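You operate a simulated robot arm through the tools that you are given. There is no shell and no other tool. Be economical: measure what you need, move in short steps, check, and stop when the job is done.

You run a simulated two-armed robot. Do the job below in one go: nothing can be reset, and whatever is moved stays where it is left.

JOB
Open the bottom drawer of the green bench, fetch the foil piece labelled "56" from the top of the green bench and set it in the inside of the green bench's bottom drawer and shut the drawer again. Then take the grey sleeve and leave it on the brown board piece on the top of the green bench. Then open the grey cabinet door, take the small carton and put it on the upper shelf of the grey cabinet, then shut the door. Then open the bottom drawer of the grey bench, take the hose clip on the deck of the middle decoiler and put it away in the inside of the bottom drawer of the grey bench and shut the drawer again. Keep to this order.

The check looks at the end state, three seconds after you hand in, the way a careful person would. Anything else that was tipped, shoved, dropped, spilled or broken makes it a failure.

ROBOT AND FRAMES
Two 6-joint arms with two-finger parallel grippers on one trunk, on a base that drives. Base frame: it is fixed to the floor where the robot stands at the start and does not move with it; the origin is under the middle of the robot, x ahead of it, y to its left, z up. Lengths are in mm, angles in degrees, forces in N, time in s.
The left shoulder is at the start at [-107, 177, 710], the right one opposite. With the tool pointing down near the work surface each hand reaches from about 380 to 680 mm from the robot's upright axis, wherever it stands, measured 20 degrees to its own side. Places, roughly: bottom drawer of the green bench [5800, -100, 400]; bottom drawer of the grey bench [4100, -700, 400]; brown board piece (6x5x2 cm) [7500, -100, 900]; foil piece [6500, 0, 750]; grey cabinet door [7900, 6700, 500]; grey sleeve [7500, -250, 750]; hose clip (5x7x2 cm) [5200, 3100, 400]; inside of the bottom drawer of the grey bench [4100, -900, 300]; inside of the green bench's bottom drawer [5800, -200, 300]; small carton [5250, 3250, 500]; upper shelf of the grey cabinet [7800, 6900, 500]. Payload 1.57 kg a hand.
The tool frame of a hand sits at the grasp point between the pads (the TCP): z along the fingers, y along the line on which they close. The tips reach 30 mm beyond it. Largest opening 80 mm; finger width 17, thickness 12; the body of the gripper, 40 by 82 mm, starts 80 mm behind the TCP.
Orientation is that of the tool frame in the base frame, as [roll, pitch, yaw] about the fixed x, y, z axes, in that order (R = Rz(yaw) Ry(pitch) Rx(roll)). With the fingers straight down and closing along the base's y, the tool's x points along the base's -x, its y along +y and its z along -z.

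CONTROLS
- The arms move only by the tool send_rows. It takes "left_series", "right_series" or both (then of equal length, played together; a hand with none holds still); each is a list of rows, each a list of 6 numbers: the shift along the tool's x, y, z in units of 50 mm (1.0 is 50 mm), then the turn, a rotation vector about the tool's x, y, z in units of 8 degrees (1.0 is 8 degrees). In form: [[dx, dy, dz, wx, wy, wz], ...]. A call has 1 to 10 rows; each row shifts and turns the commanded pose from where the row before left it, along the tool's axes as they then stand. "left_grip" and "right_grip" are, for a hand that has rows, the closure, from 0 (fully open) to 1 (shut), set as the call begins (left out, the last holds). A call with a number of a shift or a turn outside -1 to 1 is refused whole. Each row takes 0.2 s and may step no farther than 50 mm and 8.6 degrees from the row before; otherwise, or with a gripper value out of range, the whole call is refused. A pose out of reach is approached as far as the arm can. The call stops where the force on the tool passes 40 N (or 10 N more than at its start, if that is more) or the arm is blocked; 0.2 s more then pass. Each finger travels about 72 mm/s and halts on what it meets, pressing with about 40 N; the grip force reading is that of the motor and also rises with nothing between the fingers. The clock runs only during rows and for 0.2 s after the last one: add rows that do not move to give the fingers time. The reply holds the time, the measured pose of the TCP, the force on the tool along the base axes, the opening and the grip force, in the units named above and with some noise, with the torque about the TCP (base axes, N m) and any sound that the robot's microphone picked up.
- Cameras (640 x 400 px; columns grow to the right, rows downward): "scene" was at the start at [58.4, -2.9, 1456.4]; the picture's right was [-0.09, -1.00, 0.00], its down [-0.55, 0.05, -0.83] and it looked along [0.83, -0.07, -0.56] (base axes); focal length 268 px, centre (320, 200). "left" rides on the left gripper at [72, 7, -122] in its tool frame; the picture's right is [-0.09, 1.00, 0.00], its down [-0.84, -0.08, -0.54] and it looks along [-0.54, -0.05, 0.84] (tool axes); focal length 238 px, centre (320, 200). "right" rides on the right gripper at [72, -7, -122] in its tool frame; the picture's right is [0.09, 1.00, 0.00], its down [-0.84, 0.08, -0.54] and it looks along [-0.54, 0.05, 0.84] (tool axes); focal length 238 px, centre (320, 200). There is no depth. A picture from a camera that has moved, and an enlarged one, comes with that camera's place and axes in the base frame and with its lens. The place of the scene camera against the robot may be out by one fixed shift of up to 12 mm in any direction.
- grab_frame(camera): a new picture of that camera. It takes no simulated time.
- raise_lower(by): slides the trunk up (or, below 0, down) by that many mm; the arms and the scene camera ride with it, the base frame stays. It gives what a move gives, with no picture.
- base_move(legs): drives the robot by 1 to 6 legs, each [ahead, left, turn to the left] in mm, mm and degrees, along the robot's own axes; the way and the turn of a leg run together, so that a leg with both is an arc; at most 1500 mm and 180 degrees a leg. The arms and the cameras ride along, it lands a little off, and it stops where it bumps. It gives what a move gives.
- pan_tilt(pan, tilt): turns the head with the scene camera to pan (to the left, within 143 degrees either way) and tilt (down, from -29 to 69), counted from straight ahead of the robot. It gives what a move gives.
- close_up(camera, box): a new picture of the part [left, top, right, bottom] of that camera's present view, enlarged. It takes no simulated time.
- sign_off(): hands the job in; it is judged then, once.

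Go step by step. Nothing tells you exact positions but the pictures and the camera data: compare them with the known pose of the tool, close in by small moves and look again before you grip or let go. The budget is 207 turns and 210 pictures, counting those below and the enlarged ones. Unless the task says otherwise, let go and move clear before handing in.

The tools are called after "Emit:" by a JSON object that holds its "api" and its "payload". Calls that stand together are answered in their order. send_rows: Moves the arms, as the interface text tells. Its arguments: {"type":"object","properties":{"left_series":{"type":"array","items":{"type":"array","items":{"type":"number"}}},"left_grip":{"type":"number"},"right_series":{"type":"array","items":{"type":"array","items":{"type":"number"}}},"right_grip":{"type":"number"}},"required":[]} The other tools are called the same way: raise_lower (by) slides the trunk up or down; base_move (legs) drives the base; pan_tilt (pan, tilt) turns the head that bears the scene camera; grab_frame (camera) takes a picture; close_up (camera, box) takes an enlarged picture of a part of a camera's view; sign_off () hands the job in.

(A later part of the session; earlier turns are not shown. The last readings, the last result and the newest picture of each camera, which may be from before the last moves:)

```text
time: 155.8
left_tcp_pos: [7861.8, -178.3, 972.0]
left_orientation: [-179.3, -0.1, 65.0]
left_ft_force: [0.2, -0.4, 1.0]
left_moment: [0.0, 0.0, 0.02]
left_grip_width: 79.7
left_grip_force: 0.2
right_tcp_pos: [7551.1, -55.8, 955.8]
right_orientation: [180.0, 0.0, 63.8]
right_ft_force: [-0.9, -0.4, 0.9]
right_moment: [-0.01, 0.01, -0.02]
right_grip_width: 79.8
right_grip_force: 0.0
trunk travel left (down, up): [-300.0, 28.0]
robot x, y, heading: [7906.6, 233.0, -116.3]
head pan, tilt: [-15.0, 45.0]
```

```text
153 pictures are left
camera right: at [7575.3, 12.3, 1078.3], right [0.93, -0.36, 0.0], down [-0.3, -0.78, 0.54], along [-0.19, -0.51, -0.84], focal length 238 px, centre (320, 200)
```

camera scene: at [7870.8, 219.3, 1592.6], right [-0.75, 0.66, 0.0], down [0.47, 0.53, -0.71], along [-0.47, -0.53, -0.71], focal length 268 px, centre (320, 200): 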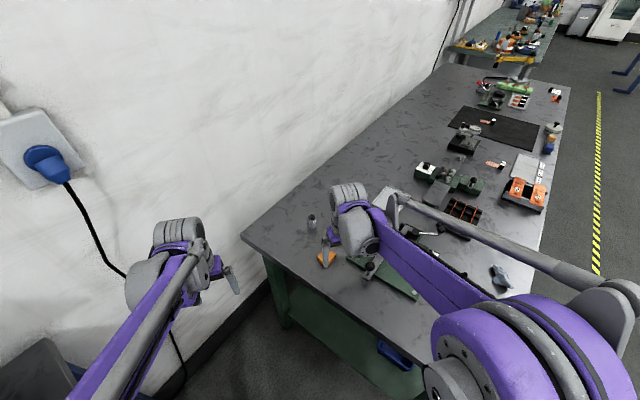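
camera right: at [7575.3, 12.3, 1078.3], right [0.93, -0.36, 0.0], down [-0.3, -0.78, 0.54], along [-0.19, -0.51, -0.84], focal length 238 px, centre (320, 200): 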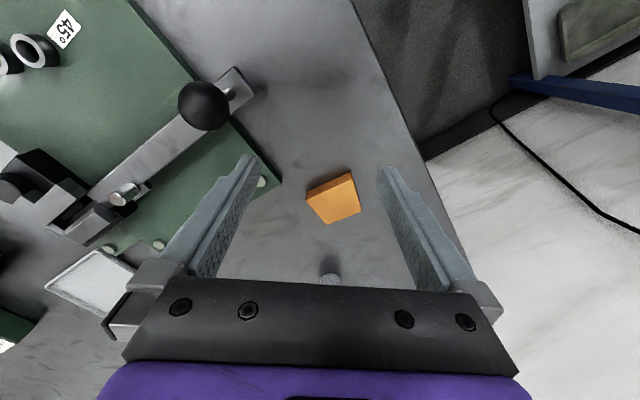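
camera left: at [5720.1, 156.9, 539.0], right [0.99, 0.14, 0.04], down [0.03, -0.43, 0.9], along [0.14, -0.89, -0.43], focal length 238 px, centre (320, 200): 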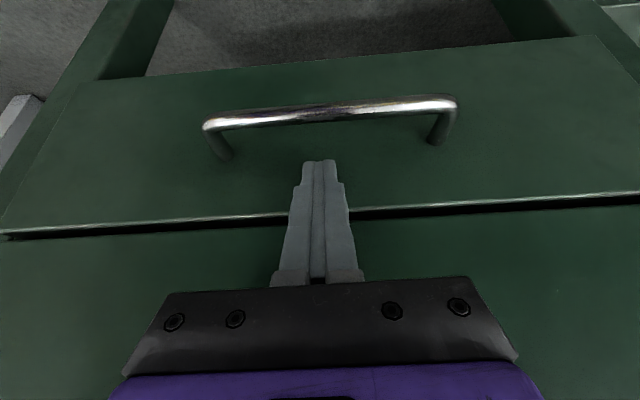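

Emit:
{"api": "close_up", "payload": {"camera": "scene", "box": [270, 180, 430, 300]}}

Emit:
{"api": "close_up", "payload": {"camera": "right", "box": [240, 140, 440, 290]}}

```text
3.33 times, centred on (350, 240) of scene
camera zoom: at [7870.8, 219.3, 1592.6], right [-0.75, 0.66, 0.0], down [0.47, 0.53, -0.71], along [-0.47, -0.53, -0.71], focal length 894 px, centre (220, 67)
```

zoom: 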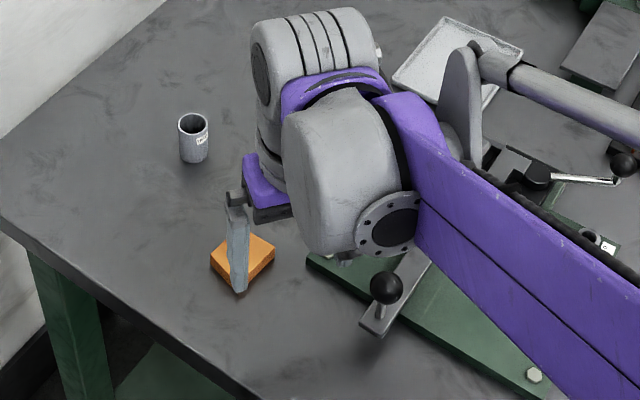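

```text
2.67 times, centred on (340, 215) of right
camera zoom: at [7575.3, 12.3, 1078.3], right [0.93, -0.36, 0.0], down [-0.3, -0.78, 0.54], along [-0.19, -0.51, -0.84], focal length 636 px, centre (267, 160)
```

zoom: 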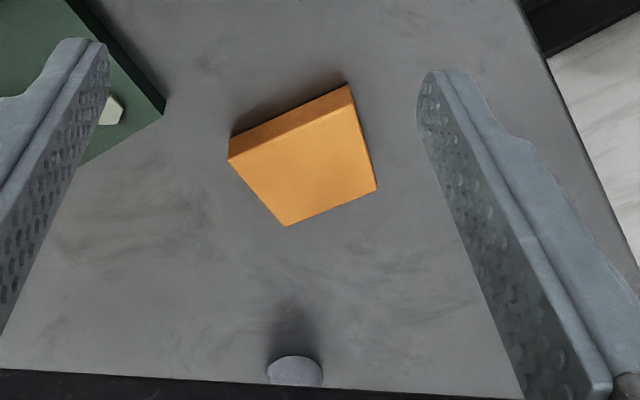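

The sleeve stands at about (7493, -250), roughly 33 mm across and 53 tall. The board's top centre is at about (7544, -120). I'll move the right hand over the sleeve.

Emit:
{"api": "send_rows", "payload": {"right_series": [[-0.95, 0.16, -0.2, 0, 0, 0], [-0.95, 0.16, -0.2, 0, 0, 0], [-0.95, 0.17, 0, 0, 0, 0], [-0.95, 0.17, 0, 0, 0, 0]]}}

Emit:
{"api": "grab_frame", "payload": {"camera": "right"}}

Emit:
{"api": "close_up", "payload": {"camera": "scene", "box": [270, 160, 430, 280]}}

```text
time: 156.8
left_tcp_pos: [7861.2, -178.2, 971.6]
left_orientation: [-179.3, -0.1, 64.9]
left_ft_force: [-0.5, -1.0, 0.2]
left_moment: [0.02, -0.04, 0.01]
left_grip_width: 79.7
left_grip_force: 0.0
right_tcp_pos: [7496.0, -242.6, 975.1]
right_orientation: [179.9, 0.0, 63.8]
right_ft_force: [0.6, 0.2, -0.2]
right_moment: [0.0, 0.0, -0.01]
right_grip_width: 79.9
right_grip_force: 0.1
trunk travel left (down, up): [-300.0, 28.0]
robot x, y, heading: [7903.2, 239.0, -116.3]
head pan, tilt: [-15.0, 45.0]
```

```text
150 pictures are left
camera right: at [7520.2, -174.3, 1098.5], right [0.93, -0.36, 0.0], down [-0.3, -0.79, 0.54], along [-0.19, -0.51, -0.84], focal length 238 px, centre (320, 200)
```

right: 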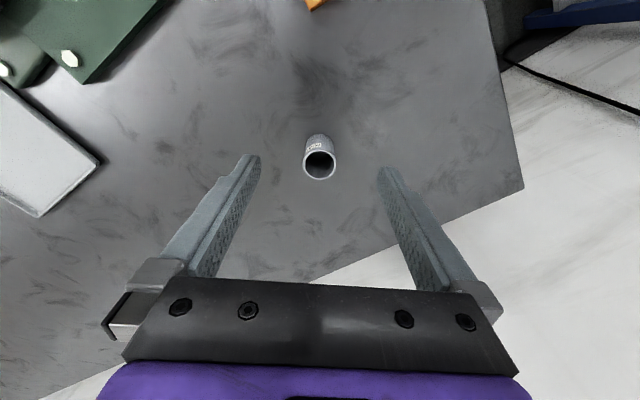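

```text
3.33 times, centred on (350, 220) of scene
camera zoom: at [7870.6, 218.1, 1592.6], right [-0.75, 0.66, 0.0], down [0.47, 0.53, -0.71], along [-0.47, -0.53, -0.71], focal length 894 px, centre (220, 133)
```

zoom: 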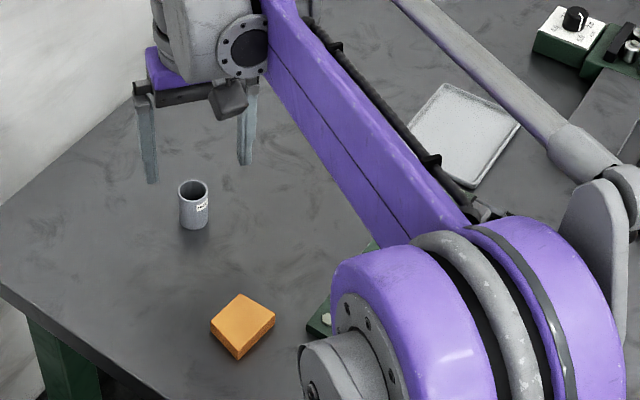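

Emit:
{"api": "send_rows", "payload": {"right_series": [[-0.22, -0.02, 0.6, 0, 0, 0]]}}

Emit:
{"api": "grab_frame", "payload": {"camera": "right"}}

```text
time: 157.2
left_tcp_pos: [7860.6, -177.9, 970.8]
left_orientation: [-179.3, 0.0, 65.0]
left_ft_force: [-0.2, -0.8, -0.2]
left_moment: [0.02, 0.02, -0.03]
left_grip_width: 80.1
left_grip_force: 0.0
right_tcp_pos: [7490.2, -250.7, 945.3]
right_orientation: [-180.0, 0.1, 63.8]
right_ft_force: [-0.7, -1.1, -0.7]
right_moment: [0.0, -0.01, -0.02]
right_grip_width: 80.1
right_grip_force: 0.1
trunk travel left (down, up): [-300.0, 28.0]
robot x, y, heading: [7903.6, 240.9, -116.3]
head pan, tilt: [-15.0, 45.0]
```

```text
148 pictures are left
camera right: at [7514.4, -183.3, 1067.7], right [0.93, -0.36, 0.0], down [-0.3, -0.79, 0.54], along [-0.19, -0.51, -0.84], focal length 238 px, centre (320, 200)
```

right: 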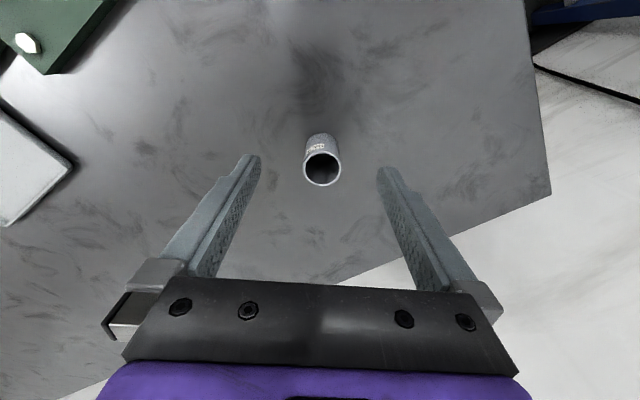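

Emit:
{"api": "send_rows", "payload": {"right_series": [[-0.05, 0, 0.5, 0, 0, 0], [0, 0, 0.55, 0, 0, 0]]}}

Emit:
{"api": "send_rows", "payload": {"right_series": [[0, 0, 0, 0, 0, 0], [0, 0, 0, 0, 0, 0], [0, 0, 0, 0, 0, 0], [0, 0, 0, 0, 0, 0]], "right_grip": 1}}

Emit:
{"api": "grab_frame", "payload": {"camera": "right"}}

```text
time: 157.8
left_tcp_pos: [7860.2, -178.3, 971.9]
left_orientation: [-179.3, 0.0, 65.0]
left_ft_force: [0.2, 0.6, -0.3]
left_moment: [0.02, 0.04, 0.02]
left_grip_width: 79.8
left_grip_force: 0.0
right_tcp_pos: [7490.2, -251.8, 894.8]
right_orientation: [179.8, 0.0, 63.8]
right_ft_force: [0.5, -0.2, -0.8]
right_moment: [0.01, -0.02, 0.01]
right_grip_width: 79.9
right_grip_force: 0.2
trunk travel left (down, up): [-300.0, 28.0]
robot x, y, heading: [7902.2, 241.4, -116.4]
head pan, tilt: [-15.0, 45.0]
```

```text
time: 158.8
left_tcp_pos: [7860.7, -176.6, 972.8]
left_orientation: [-179.3, 0.0, 65.0]
left_ft_force: [-0.2, -0.4, 0.4]
left_moment: [0.02, -0.02, -0.03]
left_grip_width: 80.0
left_grip_force: 0.0
right_tcp_pos: [7488.2, -252.4, 894.0]
right_orientation: [180.0, 0.0, 63.8]
right_ft_force: [0.5, 0.8, -0.1]
right_moment: [-0.02, 0.0, 0.03]
right_grip_width: 26.9
right_grip_force: 37.2
trunk travel left (down, up): [-300.0, 28.0]
robot x, y, heading: [7905.6, 237.0, -116.1]
head pan, tilt: [-15.0, 45.0]
```

```text
147 pictures are left
camera right: at [7513.6, -183.6, 1016.7], right [0.93, -0.36, 0.0], down [-0.3, -0.78, 0.54], along [-0.19, -0.51, -0.84], focal length 238 px, centre (320, 200)
```

right: 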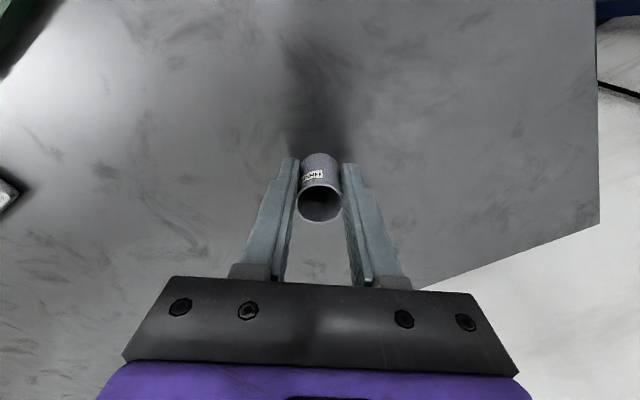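

The sleeve is held at 27 mm. I'll lift it and carry it over the board.

Emit:
{"api": "send_rows", "payload": {"right_series": [[0, 0, -0.7, 0, 0, 0], [0, 0, -0.8, 0, 0, 0], [0.95, -0.05, 0, 0, 0, 0], [0.95, -0.05, 0, 0, 0, 0], [0.95, -0.06, 0, 0, 0, 0], [0, 0, 0, 0, 0, 0]]}}

Emit:
{"api": "grab_frame", "payload": {"camera": "right"}}

Emit:
{"api": "close_up", "payload": {"camera": "scene", "box": [270, 160, 430, 280]}}

```text
time: 160.2
left_tcp_pos: [7859.7, -177.6, 971.1]
left_orientation: [-179.3, -0.1, 64.9]
left_ft_force: [0.0, 0.4, 0.1]
left_moment: [-0.02, -0.01, 0.02]
left_grip_width: 80.1
left_grip_force: 0.1
right_tcp_pos: [7545.4, -120.0, 969.1]
right_orientation: [180.0, 0.0, 63.8]
right_ft_force: [-0.7, -1.3, 1.0]
right_moment: [0.02, 0.0, 0.01]
right_grip_width: 26.1
right_grip_force: 37.4
trunk travel left (down, up): [-300.0, 28.0]
robot x, y, heading: [7902.1, 237.9, -116.4]
head pan, tilt: [-15.0, 45.0]
```

```text
146 pictures are left
camera right: at [7570.0, -53.0, 1090.6], right [0.93, -0.36, 0.0], down [-0.3, -0.78, 0.54], along [-0.19, -0.51, -0.84], focal length 238 px, centre (320, 200)
```

right: 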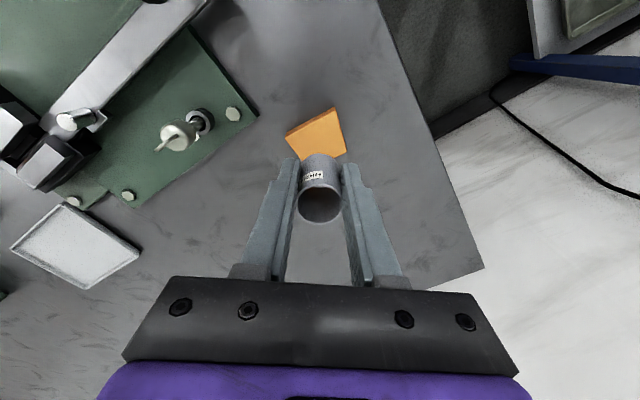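

```text
3.33 times, centred on (350, 220) of scene
camera zoom: at [7870.9, 218.9, 1592.6], right [-0.75, 0.66, 0.0], down [0.47, 0.53, -0.71], along [-0.47, -0.53, -0.71], focal length 894 px, centre (220, 133)
```

zoom: 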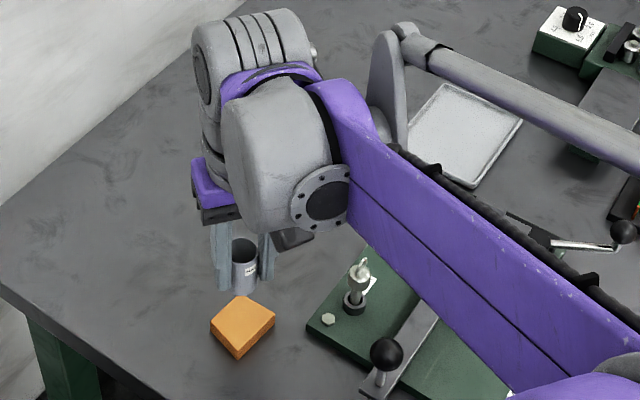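

The sleeve is centred over the board, so I'll lower until it touches.

Emit:
{"api": "send_rows", "payload": {"right_series": [[0, 0, 0.5, 0, 0, 0], [0, 0, 0.4, 0, 0, 0], [0, 0, 0.05, 0, 0, 0], [0, 0, 0.05, 0, 0, 0], [0, 0, 0.05, 0, 0, 0], [0, 0, 0.05, 0, 0, 0]]}}

Emit:
{"api": "grab_frame", "payload": {"camera": "right"}}

Emit:
{"api": "close_up", "payload": {"camera": "scene", "box": [300, 200, 380, 270]}}

```text
time: 161.6
left_tcp_pos: [7860.3, -177.2, 973.5]
left_orientation: [-179.3, 0.0, 65.0]
left_ft_force: [0.4, -0.1, -1.1]
left_moment: [0.0, 0.0, 0.0]
left_grip_width: 79.8
left_grip_force: 0.0
right_tcp_pos: [7546.3, -121.5, 914.3]
right_orientation: [-180.0, 0.0, 63.8]
right_ft_force: [0.7, 0.2, -0.1]
right_moment: [0.03, -0.01, 0.04]
right_grip_width: 27.0
right_grip_force: 37.6
trunk travel left (down, up): [-300.0, 28.0]
robot x, y, heading: [7903.6, 238.1, -116.1]
head pan, tilt: [-15.0, 45.0]
```

```text
144 pictures are left
camera right: at [7570.2, -52.7, 1036.0], right [0.93, -0.36, 0.0], down [-0.3, -0.78, 0.54], along [-0.19, -0.51, -0.84], focal length 238 px, centre (320, 200)
```

right: 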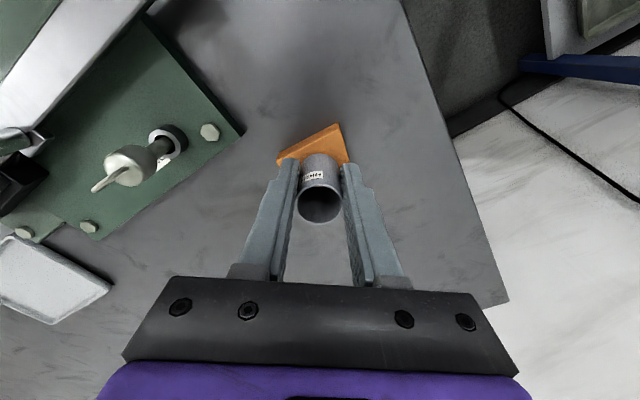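

```text
5.71 times, centred on (340, 235) of scene
camera zoom: at [7871.4, 219.9, 1592.5], right [-0.75, 0.66, 0.0], down [0.47, 0.53, -0.71], along [-0.47, -0.53, -0.71], focal length 1533 px, centre (206, 0)
```

zoom: 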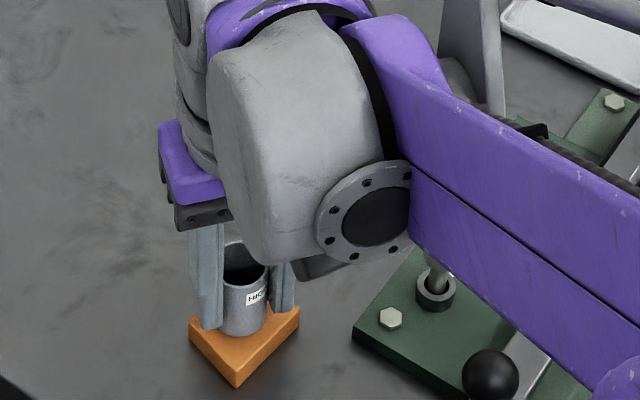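

Emit:
{"api": "send_rows", "payload": {"right_series": [[0, 0, 0.04, 0, 0, 0], [0, 0, 0.04, 0, 0, 0], [0, 0, 0.04, 0, 0, 0], [0, 0, 0.04, 0, 0, 0]]}}

Emit:
{"api": "close_up", "payload": {"camera": "scene", "box": [320, 225, 365, 270]}}

```text
time: 162.5
left_tcp_pos: [7861.3, -175.1, 972.4]
left_orientation: [-179.3, 0.0, 65.0]
left_ft_force: [0.2, 0.1, -0.3]
left_moment: [0.01, 0.02, 0.01]
left_grip_width: 80.2
left_grip_force: 0.1
right_tcp_pos: [7545.6, -120.7, 909.5]
right_orientation: [-180.0, 0.3, 63.8]
right_ft_force: [-0.1, -1.3, 31.4]
right_moment: [-0.24, 0.0, 0.0]
right_grip_width: 27.2
right_grip_force: 38.2
trunk travel left (down, up): [-300.0, 28.0]
robot x, y, heading: [7901.8, 238.1, -116.0]
head pan, tilt: [-15.0, 45.0]
stopped in row 4 (right hand): the force on the tool passed its limit at 46 N (the readings are from after the stop); the commanded pose is now the measured one
```

```text
8.89 times, centred on (342, 248) of scene
camera zoom: at [7873.4, 221.9, 1592.7], right [-0.75, 0.66, 0.0], down [0.47, 0.53, -0.71], along [-0.47, -0.53, -0.71], focal length 2384 px, centre (120, -222)
```

zoom: 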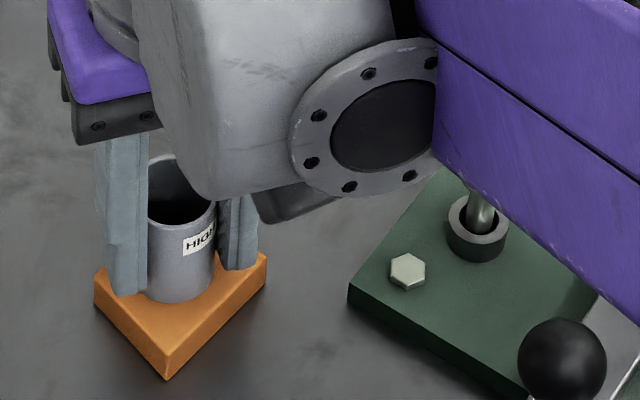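

Contact, well centred. I'll release slowly and go up.

Emit:
{"api": "send_rows", "payload": {"right_series": [[0, 0, -0.02, 0, 0, 0], [0, 0, 0, 0, 0, 0], [0, 0, 0, 0, 0, 0]], "right_grip": 0.3}}

Emit:
{"api": "send_rows", "payload": {"right_series": [[0, 0, -0.5, 0, 0, 0], [0, 0, -0.8, 0, 0, 0], [0, 0, -0.8, 0, 0, 0]]}}

Emit:
{"api": "grab_frame", "payload": {"camera": "right"}}

```text
time: 163.3
left_tcp_pos: [7860.4, -177.8, 971.6]
left_orientation: [-179.3, -0.1, 65.0]
left_ft_force: [-1.1, 0.2, -0.3]
left_moment: [0.0, 0.0, 0.04]
left_grip_width: 79.7
left_grip_force: 0.1
right_tcp_pos: [7545.6, -121.8, 909.1]
right_orientation: [179.9, 0.1, 63.9]
right_ft_force: [-0.2, -0.1, -0.4]
right_moment: [0.02, 0.02, 0.0]
right_grip_width: 55.9
right_grip_force: 0.0
trunk travel left (down, up): [-300.0, 28.0]
robot x, y, heading: [7903.2, 241.7, -116.4]
head pan, tilt: [-15.0, 45.0]
```

```text
time: 164.1
left_tcp_pos: [7860.5, -176.6, 972.1]
left_orientation: [-179.3, 0.1, 65.0]
left_ft_force: [-0.2, -0.8, 0.7]
left_moment: [-0.01, 0.0, -0.01]
left_grip_width: 80.1
left_grip_force: 0.0
right_tcp_pos: [7545.9, -120.8, 1014.2]
right_orientation: [-179.9, 0.1, 63.7]
right_ft_force: [0.4, 0.0, 0.1]
right_moment: [-0.01, 0.0, -0.01]
right_grip_width: 56.1
right_grip_force: 0.1
trunk travel left (down, up): [-300.0, 28.0]
robot x, y, heading: [7905.5, 238.9, -116.1]
head pan, tilt: [-15.0, 45.0]
```

```text
141 pictures are left
camera right: at [7570.0, -52.2, 1137.5], right [0.93, -0.36, 0.0], down [-0.3, -0.78, 0.54], along [-0.2, -0.51, -0.84], focal length 238 px, centre (320, 200)
```

right: 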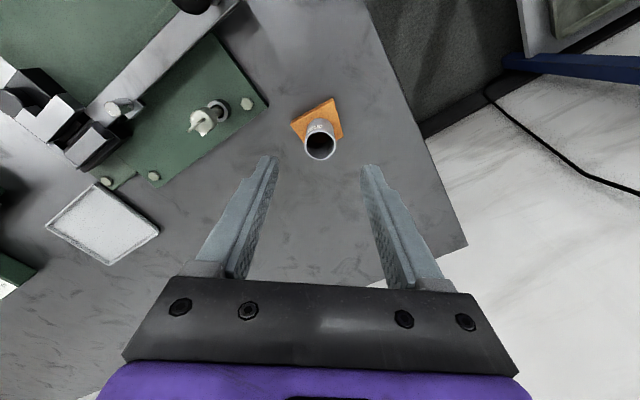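

The sleeve stands on the board. I'll back out of the gap and look towards the cabinet, around (7900, 6700).

Emit:
{"api": "base_move", "payload": {"legs": [[-900, 0, 0], [0, 0, -150]]}}

Emit:
{"api": "pan_tilt", "payload": {"pan": 0, "tilt": 15}}

Emit:
{"api": "grab_frame", "payload": {"camera": "scene"}}

```text
time: 175.1
left_tcp_pos: [8135.2, 1433.6, 971.6]
left_orientation: [-179.4, 0.0, -86.0]
left_ft_force: [-0.6, 0.7, 1.0]
left_moment: [0.0, 0.0, -0.01]
left_grip_width: 80.1
left_grip_force: 0.0
right_tcp_pos: [8437.0, 1536.0, 1014.9]
right_orientation: [-179.9, 0.1, -87.2]
right_ft_force: [0.1, 0.5, -0.7]
right_moment: [0.0, -0.03, 0.02]
right_grip_width: 56.1
right_grip_force: 0.0
trunk travel left (down, up): [-300.0, 28.0]
robot x, y, heading: [8302.3, 1049.7, 92.8]
head pan, tilt: [-15.0, 45.0]
```

```text
time: 176.0
left_tcp_pos: [8134.5, 1431.7, 972.4]
left_orientation: [-179.3, 0.0, -86.0]
left_ft_force: [-0.2, -0.3, 0.2]
left_moment: [0.01, -0.02, 0.0]
left_grip_width: 79.8
left_grip_force: 0.0
right_tcp_pos: [8436.7, 1537.8, 1015.5]
right_orientation: [-180.0, 0.1, -87.2]
right_ft_force: [0.1, -0.1, 0.5]
right_moment: [0.01, 0.0, 0.01]
right_grip_width: 56.0
right_grip_force: 0.0
trunk travel left (down, up): [-300.0, 28.0]
robot x, y, heading: [8296.9, 1046.1, 92.9]
head pan, tilt: [0.0, 15.0]
```

```text
140 pictures are left
camera scene: at [8299.1, 1104.5, 1639.3], right [1.0, 0.05, 0.0], down [0.01, -0.26, -0.97], along [-0.05, 0.96, -0.26], focal length 268 px, centre (320, 200)
```

scene: 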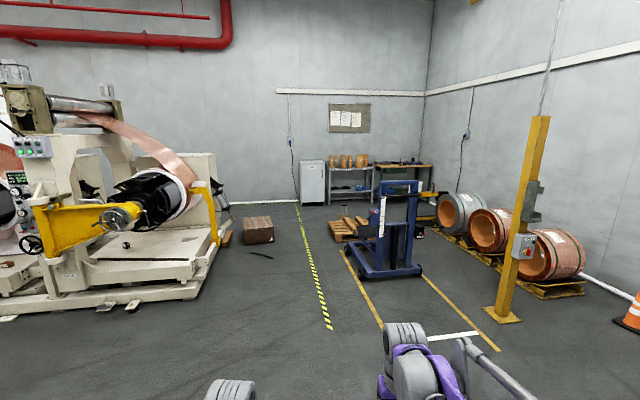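

The grey cabinet is by the far wall at about (7830, 6700), and the lane at x≈7950 is clear.

Emit:
{"api": "base_move", "payload": {"legs": [[0, 350, -3], [1500, 0, 0], [1500, 0, 0], [1300, 0, 0]]}}

Emit:
{"api": "pan_tilt", "payload": {"pan": 5, "tilt": 35}}

Emit:
{"api": "grab_frame", "payload": {"camera": "scene"}}

```text
time: 198.8
left_tcp_pos: [7831.6, 5614.7, 970.4]
left_orientation: [-179.4, -0.3, -89.4]
left_ft_force: [0.4, 0.5, -0.7]
left_moment: [-0.04, -0.04, -0.02]
left_grip_width: 80.1
left_grip_force: 0.1
right_tcp_pos: [8139.6, 5700.4, 1013.4]
right_orientation: [-179.8, -0.1, -90.6]
right_ft_force: [0.0, 0.4, 0.5]
right_moment: [-0.05, 0.02, -0.02]
right_grip_width: 56.1
right_grip_force: 0.1
trunk travel left (down, up): [-300.0, 28.0]
robot x, y, heading: [7975.5, 5220.8, 89.2]
head pan, tilt: [0.0, 15.0]
stopped in leg 4: the robot was blocked; the commanded pose is now the measured one
```

```text
time: 199.6
left_tcp_pos: [7832.5, 5610.7, 972.2]
left_orientation: [-179.4, -0.1, -89.4]
left_ft_force: [-0.5, 1.3, 1.0]
left_moment: [-0.03, -0.01, -0.01]
left_grip_width: 79.9
left_grip_force: 0.1
right_tcp_pos: [8139.8, 5696.3, 1014.9]
right_orientation: [179.9, 0.1, -90.7]
right_ft_force: [-1.0, 0.6, 0.2]
right_moment: [0.0, 0.0, 0.02]
right_grip_width: 56.1
right_grip_force: 0.1
trunk travel left (down, up): [-300.0, 28.0]
robot x, y, heading: [7976.0, 5216.2, 89.5]
head pan, tilt: [5.0, 35.0]
```

```text
139 pictures are left
camera scene: at [7969.2, 5268.5, 1607.4], right [1.0, 0.08, 0.0], down [0.04, -0.57, -0.82], along [-0.06, 0.82, -0.57], focal length 268 px, centre (320, 200)
```

scene: 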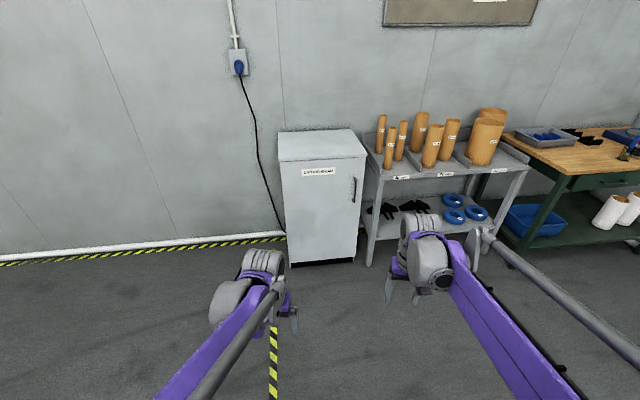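

The base was stopped by something. I'll check around the feet on both sides.

Emit:
{"api": "pan_tilt", "payload": {"pan": -70, "tilt": 60}}

Emit:
{"api": "grab_frame", "payload": {"camera": "scene"}}

Emit:
{"api": "pan_tilt", "payload": {"pan": 70, "tilt": 60}}

Emit:
{"api": "grab_frame", "payload": {"camera": "scene"}}

Emit:
{"api": "grab_frame", "payload": {"camera": "left"}}

Emit:
{"api": "grab_frame", "payload": {"camera": "right"}}

```text
time: 201.1
left_tcp_pos: [7832.5, 5611.7, 971.4]
left_orientation: [-179.3, 0.0, -89.4]
left_ft_force: [-0.4, 0.3, -0.2]
left_moment: [0.01, 0.02, -0.02]
left_grip_width: 80.1
left_grip_force: 0.1
right_tcp_pos: [8140.2, 5697.5, 1014.6]
right_orientation: [-179.8, 0.1, -90.6]
right_ft_force: [0.5, -0.1, -1.2]
right_moment: [0.02, -0.02, 0.02]
right_grip_width: 55.8
right_grip_force: 0.1
trunk travel left (down, up): [-300.0, 28.0]
robot x, y, heading: [7971.3, 5220.7, 89.2]
head pan, tilt: [-70.0, 60.0]
```

```text
138 pictures are left
camera scene: at [8038.8, 5203.5, 1573.1], right [0.33, -0.94, 0.0], down [-0.82, -0.29, -0.5], along [0.47, 0.17, -0.87], focal length 268 px, centre (320, 200)
```

scene: 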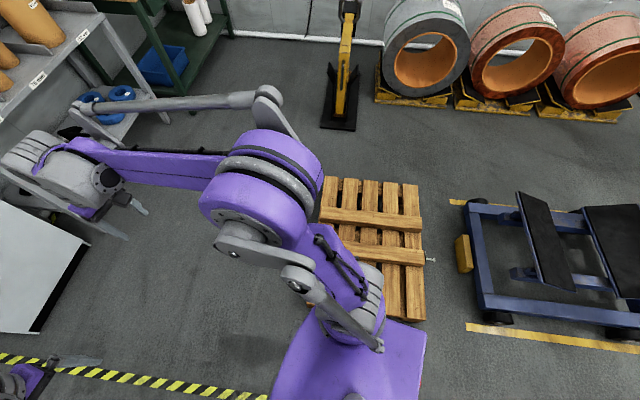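

```text
time: 203.3
left_tcp_pos: [7832.7, 5612.0, 972.2]
left_orientation: [-179.3, 0.0, -89.5]
left_ft_force: [-0.5, -0.1, 0.3]
left_moment: [-0.02, 0.02, 0.0]
left_grip_width: 80.1
left_grip_force: 0.0
right_tcp_pos: [8141.3, 5697.3, 1014.4]
right_orientation: [-179.9, 0.2, -90.6]
right_ft_force: [0.7, -0.2, 0.1]
right_moment: [-0.02, 0.02, 0.0]
right_grip_width: 56.0
right_grip_force: 0.0
trunk travel left (down, up): [-300.0, 28.0]
robot x, y, heading: [7973.5, 5218.9, 89.6]
head pan, tilt: [70.0, 60.0]
```

```text
137 pictures are left
camera scene: at [7913.5, 5204.7, 1573.1], right [0.35, 0.94, 0.0], down [0.81, -0.3, -0.5], along [-0.47, 0.18, -0.87], focal length 268 px, centre (320, 200)
```

scene: 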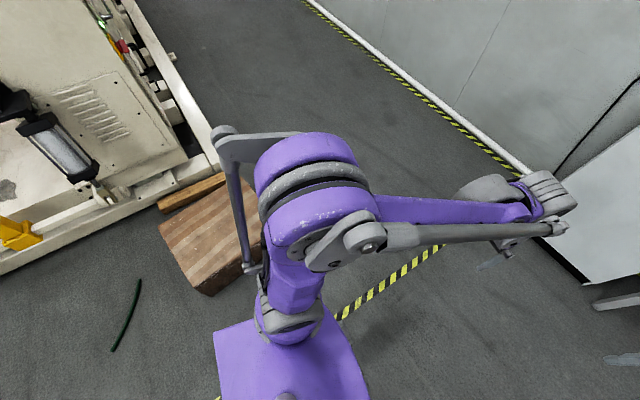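

```text
136 pictures are left
camera left: at [7824.6, 5540.5, 1093.8], right [-1.0, 0.08, -0.01], down [0.06, 0.84, 0.54], along [0.05, 0.54, -0.84], focal length 238 px, centre (320, 200)
```

left: 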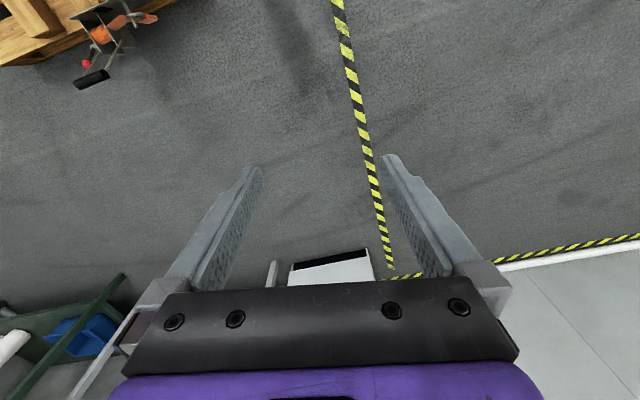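

```text
135 pictures are left
camera right: at [8144.7, 5626.2, 1137.1], right [-1.0, -0.08, 0.0], down [-0.07, 0.84, 0.54], along [-0.04, 0.54, -0.84], focal length 238 px, centre (320, 200)
```

right: 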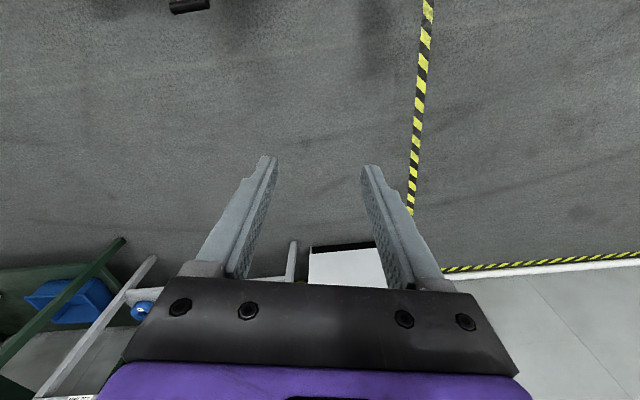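

Emit:
{"api": "pan_tilt", "payload": {"pan": -25, "tilt": 69}}

Emit:
{"api": "grab_frame", "payload": {"camera": "scene"}}

Emit:
{"api": "pan_tilt", "payload": {"pan": -120, "tilt": 60}}

Emit:
{"api": "grab_frame", "payload": {"camera": "scene"}}

```text
time: 205.0
left_tcp_pos: [7832.5, 5611.7, 972.3]
left_orientation: [-179.3, 0.0, -89.3]
left_ft_force: [0.4, -0.5, 0.0]
left_moment: [-0.01, 0.02, -0.05]
left_grip_width: 80.1
left_grip_force: 0.1
right_tcp_pos: [8141.8, 5697.7, 1015.0]
right_orientation: [-179.8, 0.1, -90.5]
right_ft_force: [-0.2, 0.3, -0.1]
right_moment: [0.01, -0.06, 0.02]
right_grip_width: 55.7
right_grip_force: 0.0
trunk travel left (down, up): [-300.0, 28.0]
robot x, y, heading: [7974.1, 5216.8, 89.4]
head pan, tilt: [-25.0, 68.8]
```

```text
134 pictures are left
camera scene: at [8000.0, 5231.7, 1563.7], right [0.9, -0.43, 0.0], down [-0.4, -0.84, -0.36], along [0.16, 0.33, -0.93], focal length 268 px, centre (320, 200)
```

scene: 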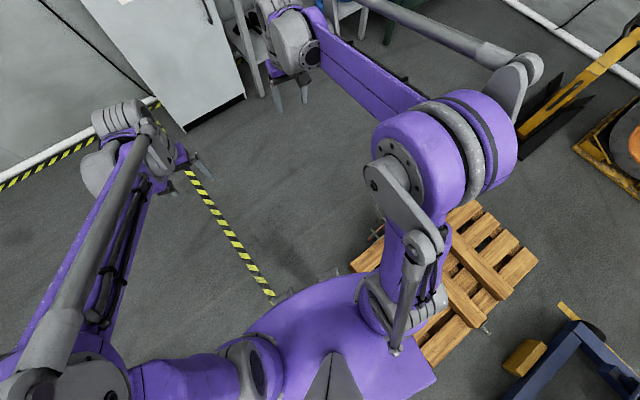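

```text
time: 206.7
left_tcp_pos: [7832.6, 5610.4, 971.2]
left_orientation: [-179.4, -0.1, -89.3]
left_ft_force: [-0.3, 0.8, 0.9]
left_moment: [-0.02, 0.0, -0.01]
left_grip_width: 79.9
left_grip_force: 0.0
right_tcp_pos: [8141.2, 5697.9, 1015.1]
right_orientation: [-179.9, 0.1, -90.6]
right_ft_force: [0.0, 0.4, 0.7]
right_moment: [0.01, 0.02, 0.01]
right_grip_width: 55.9
right_grip_force: 0.1
trunk travel left (down, up): [-300.0, 28.0]
robot x, y, heading: [7972.9, 5220.8, 89.6]
head pan, tilt: [-120.0, 60.0]
```

```text
133 pictures are left
camera scene: at [8033.3, 5147.4, 1573.1], right [-0.51, -0.86, 0.0], down [-0.75, 0.44, -0.5], along [0.43, -0.25, -0.87], focal length 268 px, centre (320, 200)
```

scene: 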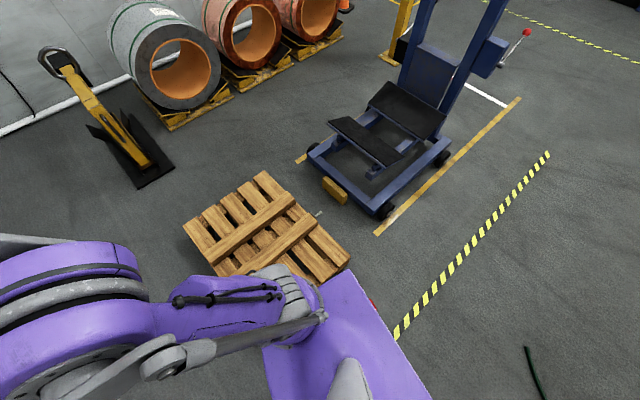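

The base's right side had touched the pallet's slanted edge. I'll shift left, go on, and square up to the cabinet, which is turned about 13°.

Emit:
{"api": "base_move", "payload": {"legs": [[0, 150, 0], [620, 0, 0], [0, 0, 13.5]]}}

Emit:
{"api": "raise_lower", "payload": {"by": -150}}

Emit:
{"api": "pan_tilt", "payload": {"pan": -10, "tilt": 40}}

Emit:
{"api": "grab_frame", "payload": {"camera": "scene"}}

```text
time: 212.6
left_tcp_pos: [7604.8, 6196.4, 971.8]
left_orientation: [-179.3, -0.1, -76.1]
left_ft_force: [-0.3, -0.1, -0.1]
left_moment: [-0.03, 0.04, -0.02]
left_grip_width: 79.8
left_grip_force: 0.0
right_tcp_pos: [7884.1, 6350.4, 1013.6]
right_orientation: [-179.8, 0.2, -77.3]
right_ft_force: [-0.5, -0.5, 0.0]
right_moment: [0.0, 0.03, 0.02]
right_grip_width: 56.0
right_grip_force: 0.1
trunk travel left (down, up): [-300.0, 28.0]
robot x, y, heading: [7831.9, 5845.7, 102.8]
head pan, tilt: [-120.0, 60.0]
```

```text
time: 214.4
left_tcp_pos: [7604.3, 6195.9, 822.0]
left_orientation: [-179.3, -0.1, -76.1]
left_ft_force: [0.0, 0.0, -0.7]
left_moment: [-0.03, 0.01, 0.03]
left_grip_width: 80.1
left_grip_force: 0.0
right_tcp_pos: [7884.1, 6350.6, 865.0]
right_orientation: [-179.9, 0.2, -77.2]
right_ft_force: [-0.4, -0.2, -0.8]
right_moment: [-0.02, 0.02, 0.01]
right_grip_width: 56.3
right_grip_force: 0.0
trunk travel left (down, up): [-150.0, 178.0]
robot x, y, heading: [7828.1, 5844.6, 102.9]
head pan, tilt: [-120.0, 60.0]
```

```text
time: 216.3
left_tcp_pos: [7603.8, 6194.5, 821.7]
left_orientation: [-179.3, -0.2, -76.1]
left_ft_force: [0.4, -0.7, 0.3]
left_moment: [-0.01, 0.0, 0.04]
left_grip_width: 79.9
left_grip_force: 0.1
right_tcp_pos: [7883.2, 6349.9, 864.2]
right_orientation: [-179.9, 0.1, -77.2]
right_ft_force: [0.1, 1.1, 0.2]
right_moment: [-0.02, -0.04, 0.02]
right_grip_width: 56.1
right_grip_force: 0.0
trunk travel left (down, up): [-150.0, 178.0]
robot x, y, heading: [7833.9, 5848.2, 102.4]
head pan, tilt: [-10.0, 40.0]
```

```text
132 pictures are left
camera scene: at [7837.3, 5904.1, 1446.8], right [1.0, 0.05, 0.0], down [0.03, -0.64, -0.77], along [-0.04, 0.77, -0.64], focal length 268 px, centre (320, 200)
```

scene: 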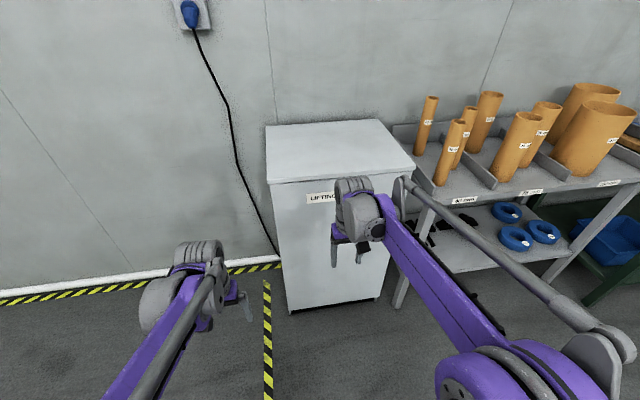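

Emit:
{"api": "base_move", "payload": {"legs": [[0, -290, 0], [120, 0, 0]]}}

Emit:
{"api": "send_rows", "payload": {"right_series": [[0, 0, 0.8, 0, 0, 0], [0, 0, 0.8, 0, 0, 0], [0, 0, 0, 0, -1, 0], [0, 0, 0, 0, -1, 0], [0, 0, 0, 0, -1, 0], [0, 0, 0, 0, -1, 0], [0, 0, 0, 0, -1, 0], [0, 0, 0, 0, -1, 0], [0, 0, 0, 0, -1, 0], [0, 0, 0, 0, -1, 0]], "right_grip": 0}}

Emit:
{"api": "grab_frame", "payload": {"camera": "right"}}

Emit:
{"api": "grab_frame", "payload": {"camera": "scene"}}

```text
time: 220.2
left_tcp_pos: [7862.3, 6376.2, 821.1]
left_orientation: [-179.4, 0.0, -76.1]
left_ft_force: [-0.6, 0.0, 0.1]
left_moment: [-0.04, 0.0, -0.01]
left_grip_width: 79.9
left_grip_force: 0.0
right_tcp_pos: [8142.2, 6530.6, 864.1]
right_orientation: [-179.9, 0.0, -77.4]
right_ft_force: [0.5, -0.8, -0.1]
right_moment: [-0.02, 0.05, -0.02]
right_grip_width: 56.1
right_grip_force: 0.1
trunk travel left (down, up): [-150.0, 178.0]
robot x, y, heading: [8088.2, 6027.0, 102.8]
head pan, tilt: [-10.0, 40.0]
```

```text
time: 222.4
left_tcp_pos: [7861.7, 6375.7, 821.7]
left_orientation: [-179.3, -0.1, -76.2]
left_ft_force: [-0.4, 0.1, 0.1]
left_moment: [-0.01, -0.02, 0.0]
left_grip_width: 80.1
left_grip_force: 0.0
right_tcp_pos: [8142.1, 6530.5, 785.4]
right_orientation: [-179.9, 64.2, -77.3]
right_ft_force: [-0.4, -0.3, -1.3]
right_moment: [-0.02, 0.03, 0.0]
right_grip_width: 80.2
right_grip_force: 0.0
trunk travel left (down, up): [-150.0, 178.0]
robot x, y, heading: [8087.9, 6026.3, 102.6]
head pan, tilt: [-10.0, 40.0]
```

```text
131 pictures are left
camera right: at [8177.5, 6395.1, 773.7], right [-0.96, -0.26, -0.08], down [-0.05, -0.14, 0.99], along [-0.27, 0.96, 0.12], focal length 238 px, centre (320, 200)
```

right: 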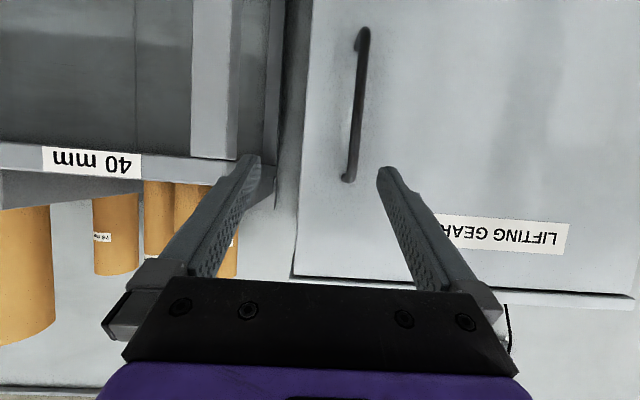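

```text
130 pictures are left
camera scene: at [8094.5, 6083.9, 1446.8], right [1.0, 0.05, 0.0], down [0.03, -0.64, -0.77], along [-0.03, 0.77, -0.64], focal length 268 px, centre (320, 200)
```

scene: 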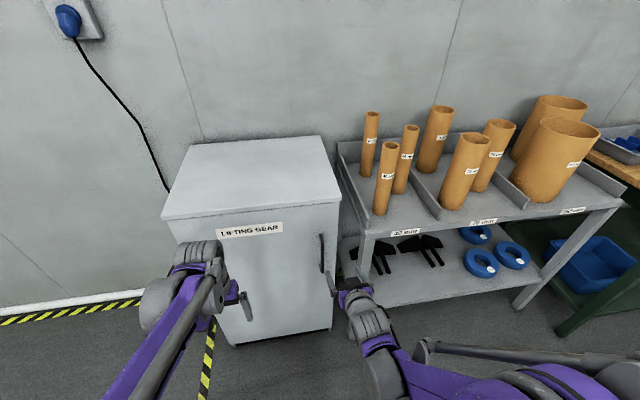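

The handle is vertical at about (8058, 6705), z 585–782. I'll line the right hand up and approach.

Emit:
{"api": "send_rows", "payload": {"right_series": [[0, 0.87, 0, 0, 0, 0], [0.07, 0, 0.9, 0, 0, 0], [0, 0, 0.9, 0, 0, 0], [0, 0, 0.8, 0, 0, 0]]}}

Emit:
{"api": "grab_frame", "payload": {"camera": "right"}}

```text
time: 223.4
left_tcp_pos: [7861.9, 6376.6, 822.4]
left_orientation: [-179.2, -0.1, -76.2]
left_ft_force: [0.2, -0.2, 0.3]
left_moment: [0.03, 0.02, -0.01]
left_grip_width: 79.8
left_grip_force: 0.2
right_tcp_pos: [8073.3, 6634.1, 723.3]
right_orientation: [-179.8, 64.2, -77.4]
right_ft_force: [0.1, -1.4, -0.2]
right_moment: [0.02, -0.01, -0.02]
right_grip_width: 80.1
right_grip_force: 0.0
trunk travel left (down, up): [-150.0, 178.0]
robot x, y, heading: [8086.5, 6030.6, 102.7]
head pan, tilt: [-10.0, 40.0]
```

```text
129 pictures are left
camera right: at [8109.8, 6498.5, 712.9], right [-0.96, -0.26, -0.08], down [-0.05, -0.14, 0.99], along [-0.26, 0.96, 0.12], focal length 238 px, centre (320, 200)
```

right: 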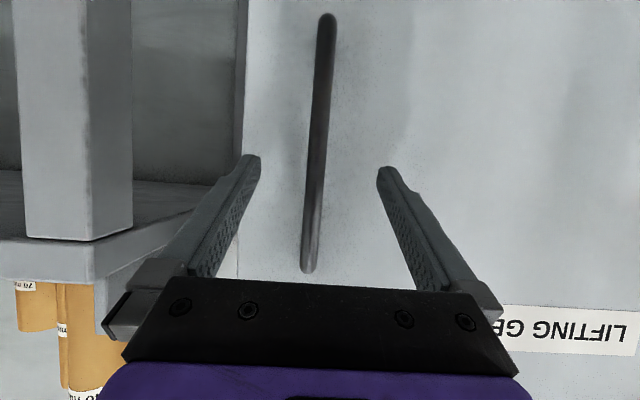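

Emit:
{"api": "send_rows", "payload": {"right_series": [[0, -0.04, 0.5, 0, 0, 0], [0, 0, 0.5, 0, 0, 0], [0, 0, 0.3, 0, 0, 0]]}}

Emit:
{"api": "grab_frame", "payload": {"camera": "right"}}

```text
time: 223.9
left_tcp_pos: [7862.6, 6375.9, 821.7]
left_orientation: [-179.3, -0.1, -76.3]
left_ft_force: [0.9, -0.2, -0.1]
left_moment: [-0.04, -0.03, -0.02]
left_grip_width: 80.2
left_grip_force: 0.1
right_tcp_pos: [8071.5, 6656.6, 713.2]
right_orientation: [-179.6, 64.1, -77.0]
right_ft_force: [2.8, -13.2, 6.7]
right_moment: [0.22, -0.29, -0.59]
right_grip_width: 79.7
right_grip_force: 0.1
trunk travel left (down, up): [-150.0, 178.0]
robot x, y, heading: [8088.0, 6025.7, 102.6]
head pan, tilt: [-10.0, 40.0]
stopped in row 2 (right hand): the force on the tool passed its limit at 262 N (the readings are from after the stop); the commanded pose is now the measured one
```

```text
128 pictures are left
camera right: at [8107.0, 6520.9, 701.6], right [-0.96, -0.26, -0.09], down [-0.05, -0.14, 0.99], along [-0.27, 0.96, 0.12], focal length 238 px, centre (320, 200)
```

right: 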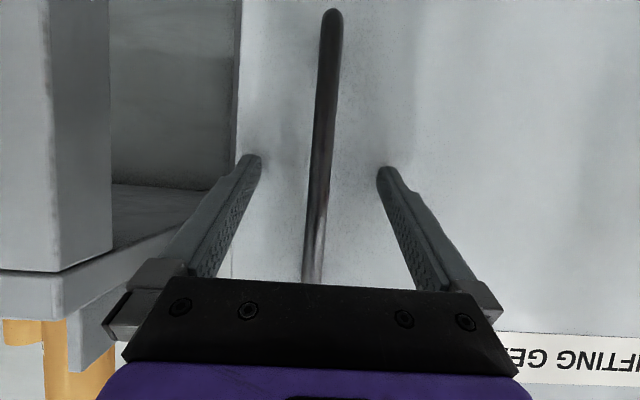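

The fingertips met the door, which is nearer than I thought. The bar is between the fingers, so I'll ease back slightly and close.

Emit:
{"api": "send_rows", "payload": {"right_series": [[0, 0, -0.08, 0, 0, 0], [0, 0, 0, 0, 0, 0], [0, 0, 0, 0, 0, 0], [0, 0, 0, 0, 0, 0], [0, 0, 0, 0, 0, 0]], "right_grip": 1}}

Emit:
{"api": "grab_frame", "payload": {"camera": "right"}}

Emit:
{"api": "close_up", "payload": {"camera": "scene", "box": [160, 120, 400, 360]}}

```text
time: 225.1
left_tcp_pos: [7862.0, 6375.9, 821.7]
left_orientation: [-179.3, -0.1, -76.3]
left_ft_force: [0.3, 0.2, 0.2]
left_moment: [-0.02, -0.01, 0.01]
left_grip_width: 80.1
left_grip_force: 0.0
right_tcp_pos: [8072.6, 6653.2, 713.5]
right_orientation: [-179.6, 64.0, -77.2]
right_ft_force: [8.1, 0.5, 1.3]
right_moment: [-0.03, 0.06, 0.0]
right_grip_width: 11.9
right_grip_force: 28.9
trunk travel left (down, up): [-150.0, 178.0]
robot x, y, heading: [8092.3, 6026.6, 102.8]
head pan, tilt: [-10.0, 40.0]
```

```text
127 pictures are left
camera right: at [8108.5, 6518.4, 703.1], right [-0.96, -0.26, -0.08], down [-0.05, -0.14, 0.99], along [-0.26, 0.96, 0.12], focal length 238 px, centre (320, 200)
```

right: 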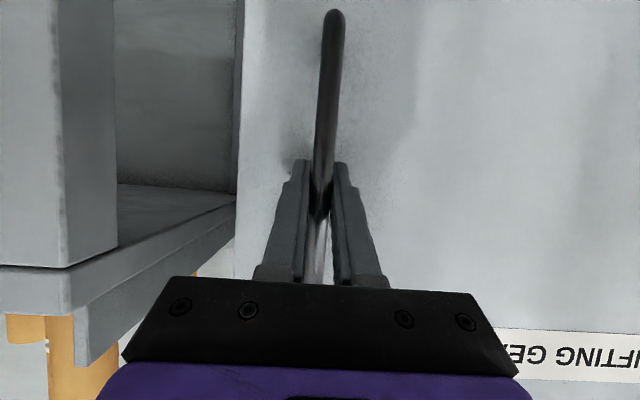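

```text
1.67 times, centred on (280, 240) of scene
camera zoom: at [8095.5, 6083.5, 1446.9], right [1.0, 0.04, 0.0], down [0.03, -0.64, -0.77], along [-0.03, 0.77, -0.64], focal length 447 px, centre (387, 133)
```

zoom: 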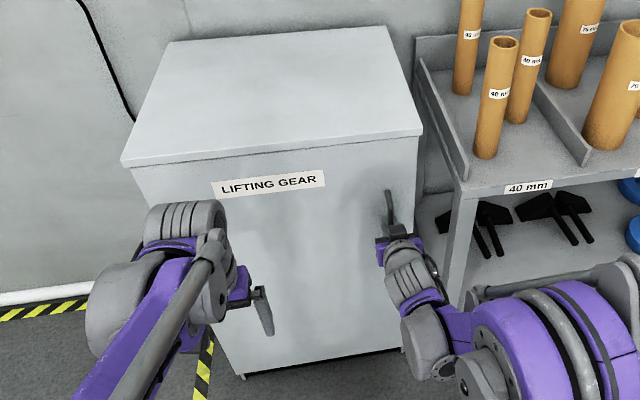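

The bar is gripped. I'll pull the door open a little along its arc.

Emit:
{"api": "base_move", "payload": {"legs": [[-70, 6, 0]]}}

Emit:
{"api": "grab_frame", "payload": {"camera": "scene"}}

```text
time: 226.2
left_tcp_pos: [7869.2, 6307.8, 820.8]
left_orientation: [-179.2, -0.1, -76.2]
left_ft_force: [-0.5, -0.4, -0.4]
left_moment: [0.02, 0.02, 0.0]
left_grip_width: 80.1
left_grip_force: 0.0
right_tcp_pos: [8075.2, 6583.4, 715.0]
right_orientation: [-179.7, 64.1, -76.8]
right_ft_force: [-33.1, 1.5, -10.9]
right_moment: [0.38, 0.29, -0.18]
right_grip_width: 11.9
right_grip_force: 29.6
trunk travel left (down, up): [-150.0, 178.0]
robot x, y, heading: [8096.6, 5955.5, 102.6]
head pan, tilt: [-10.0, 40.0]
```

```text
125 pictures are left
camera scene: at [8099.9, 6015.0, 1446.8], right [1.0, 0.05, 0.0], down [0.03, -0.64, -0.77], along [-0.03, 0.77, -0.64], focal length 268 px, centre (320, 200)
```

scene: 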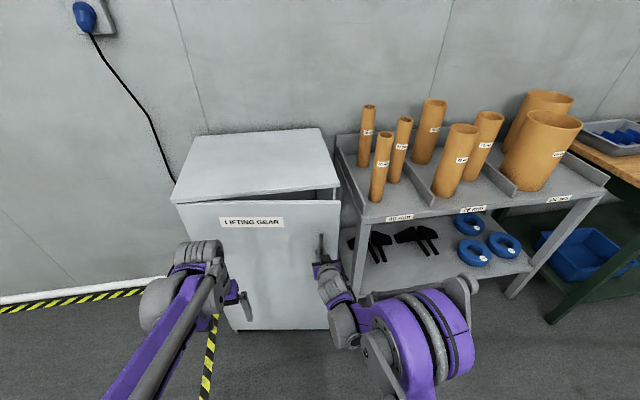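

It's opening, with a pull to the left, so I'll follow the arc further left.

Emit:
{"api": "base_move", "payload": {"legs": [[-40, 25, 0], [-40, 20, 0]]}}

Emit:
{"api": "grab_frame", "payload": {"camera": "right"}}

Emit:
{"api": "grab_frame", "payload": {"camera": "scene"}}

```text
time: 227.3
left_tcp_pos: [7856.2, 6260.4, 821.4]
left_orientation: [-179.2, 0.2, -76.4]
left_ft_force: [-0.4, 0.6, -0.3]
left_moment: [-0.01, -0.05, 0.0]
left_grip_width: 80.2
left_grip_force: 0.1
right_tcp_pos: [8070.4, 6536.2, 715.2]
right_orientation: [-179.5, 63.9, -77.4]
right_ft_force: [3.6, 0.0, 14.5]
right_moment: [-0.24, 0.17, -0.06]
right_grip_width: 11.9
right_grip_force: 29.2
trunk travel left (down, up): [-150.0, 178.0]
robot x, y, heading: [8082.5, 5909.8, 102.3]
head pan, tilt: [-10.0, 40.0]
stopped in leg 1: the force on the tool passed its limit at 47 N (the readings are from after the stop); the commanded pose is now the measured one
```

```text
124 pictures are left
camera right: at [8105.2, 6400.5, 703.2], right [-0.96, -0.25, -0.09], down [-0.05, -0.13, 0.99], along [-0.26, 0.96, 0.12], focal length 238 px, centre (320, 200)
```

right: 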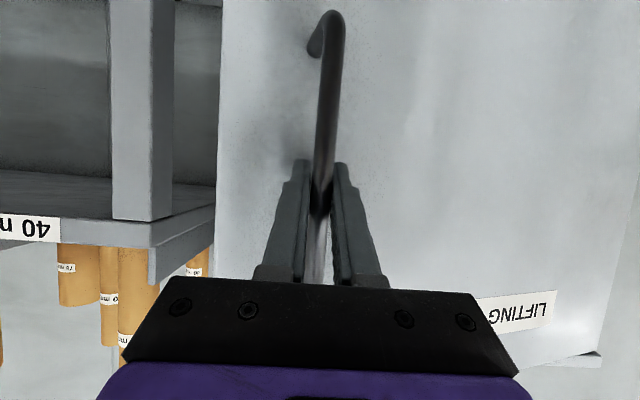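

```text
123 pictures are left
camera scene: at [8088.1, 5965.6, 1446.9], right [1.0, 0.04, 0.0], down [0.03, -0.64, -0.77], along [-0.03, 0.77, -0.64], focal length 268 px, centre (320, 200)
```

scene: 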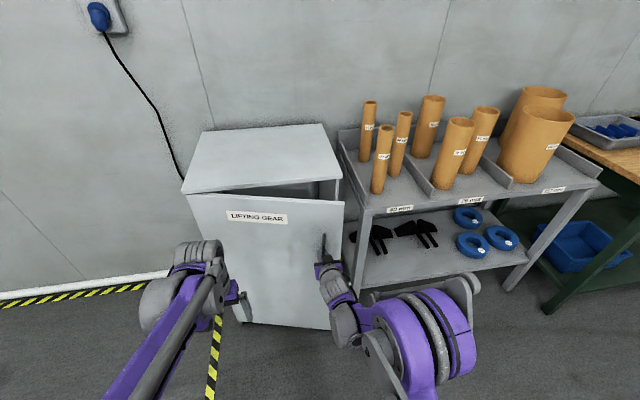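

The door is about 16° open with its hinge near (7647, 6620). I'll keep hold and orbit the whole robot about the hinge in 5° arcs so the grip stays aligned.

Emit:
{"api": "base_move", "payload": {"legs": [[-22, 69, -5], [-22, 69, -5]]}}

Emit:
{"api": "grab_frame", "payload": {"camera": "right"}}

```text
time: 229.2
left_tcp_pos: [7806.4, 6238.2, 823.0]
left_orientation: [-179.3, 0.0, -84.1]
left_ft_force: [-0.5, 0.4, -0.3]
left_moment: [-0.02, -0.01, 0.0]
left_grip_width: 79.9
left_grip_force: 0.1
right_tcp_pos: [8060.0, 6483.3, 713.2]
right_orientation: [-179.3, 63.8, -85.2]
right_ft_force: [4.0, -1.4, 10.3]
right_moment: [-0.76, 0.14, 0.0]
right_grip_width: 11.7
right_grip_force: 29.6
trunk travel left (down, up): [-150.0, 178.0]
robot x, y, heading: [7979.7, 5863.7, 94.9]
head pan, tilt: [-10.0, 40.0]
stopped in leg 2: the force on the tool passed its limit at 41 N (the readings are from after the stop); the commanded pose is now the measured one
```

```text
122 pictures are left
camera right: at [8074.9, 6343.5, 702.9], right [-0.99, -0.11, -0.09], down [-0.07, -0.12, 0.99], along [-0.12, 0.99, 0.11], focal length 238 px, centre (320, 200)
```

right: 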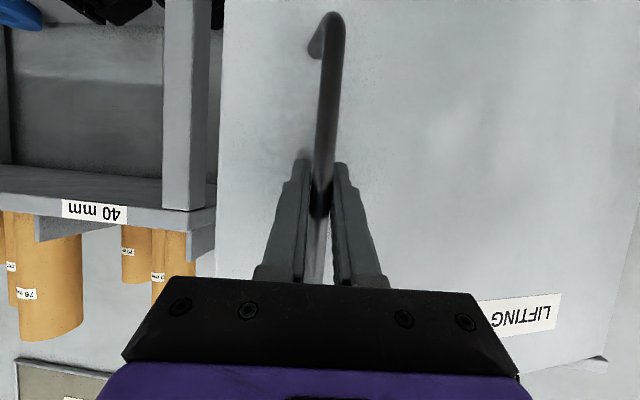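

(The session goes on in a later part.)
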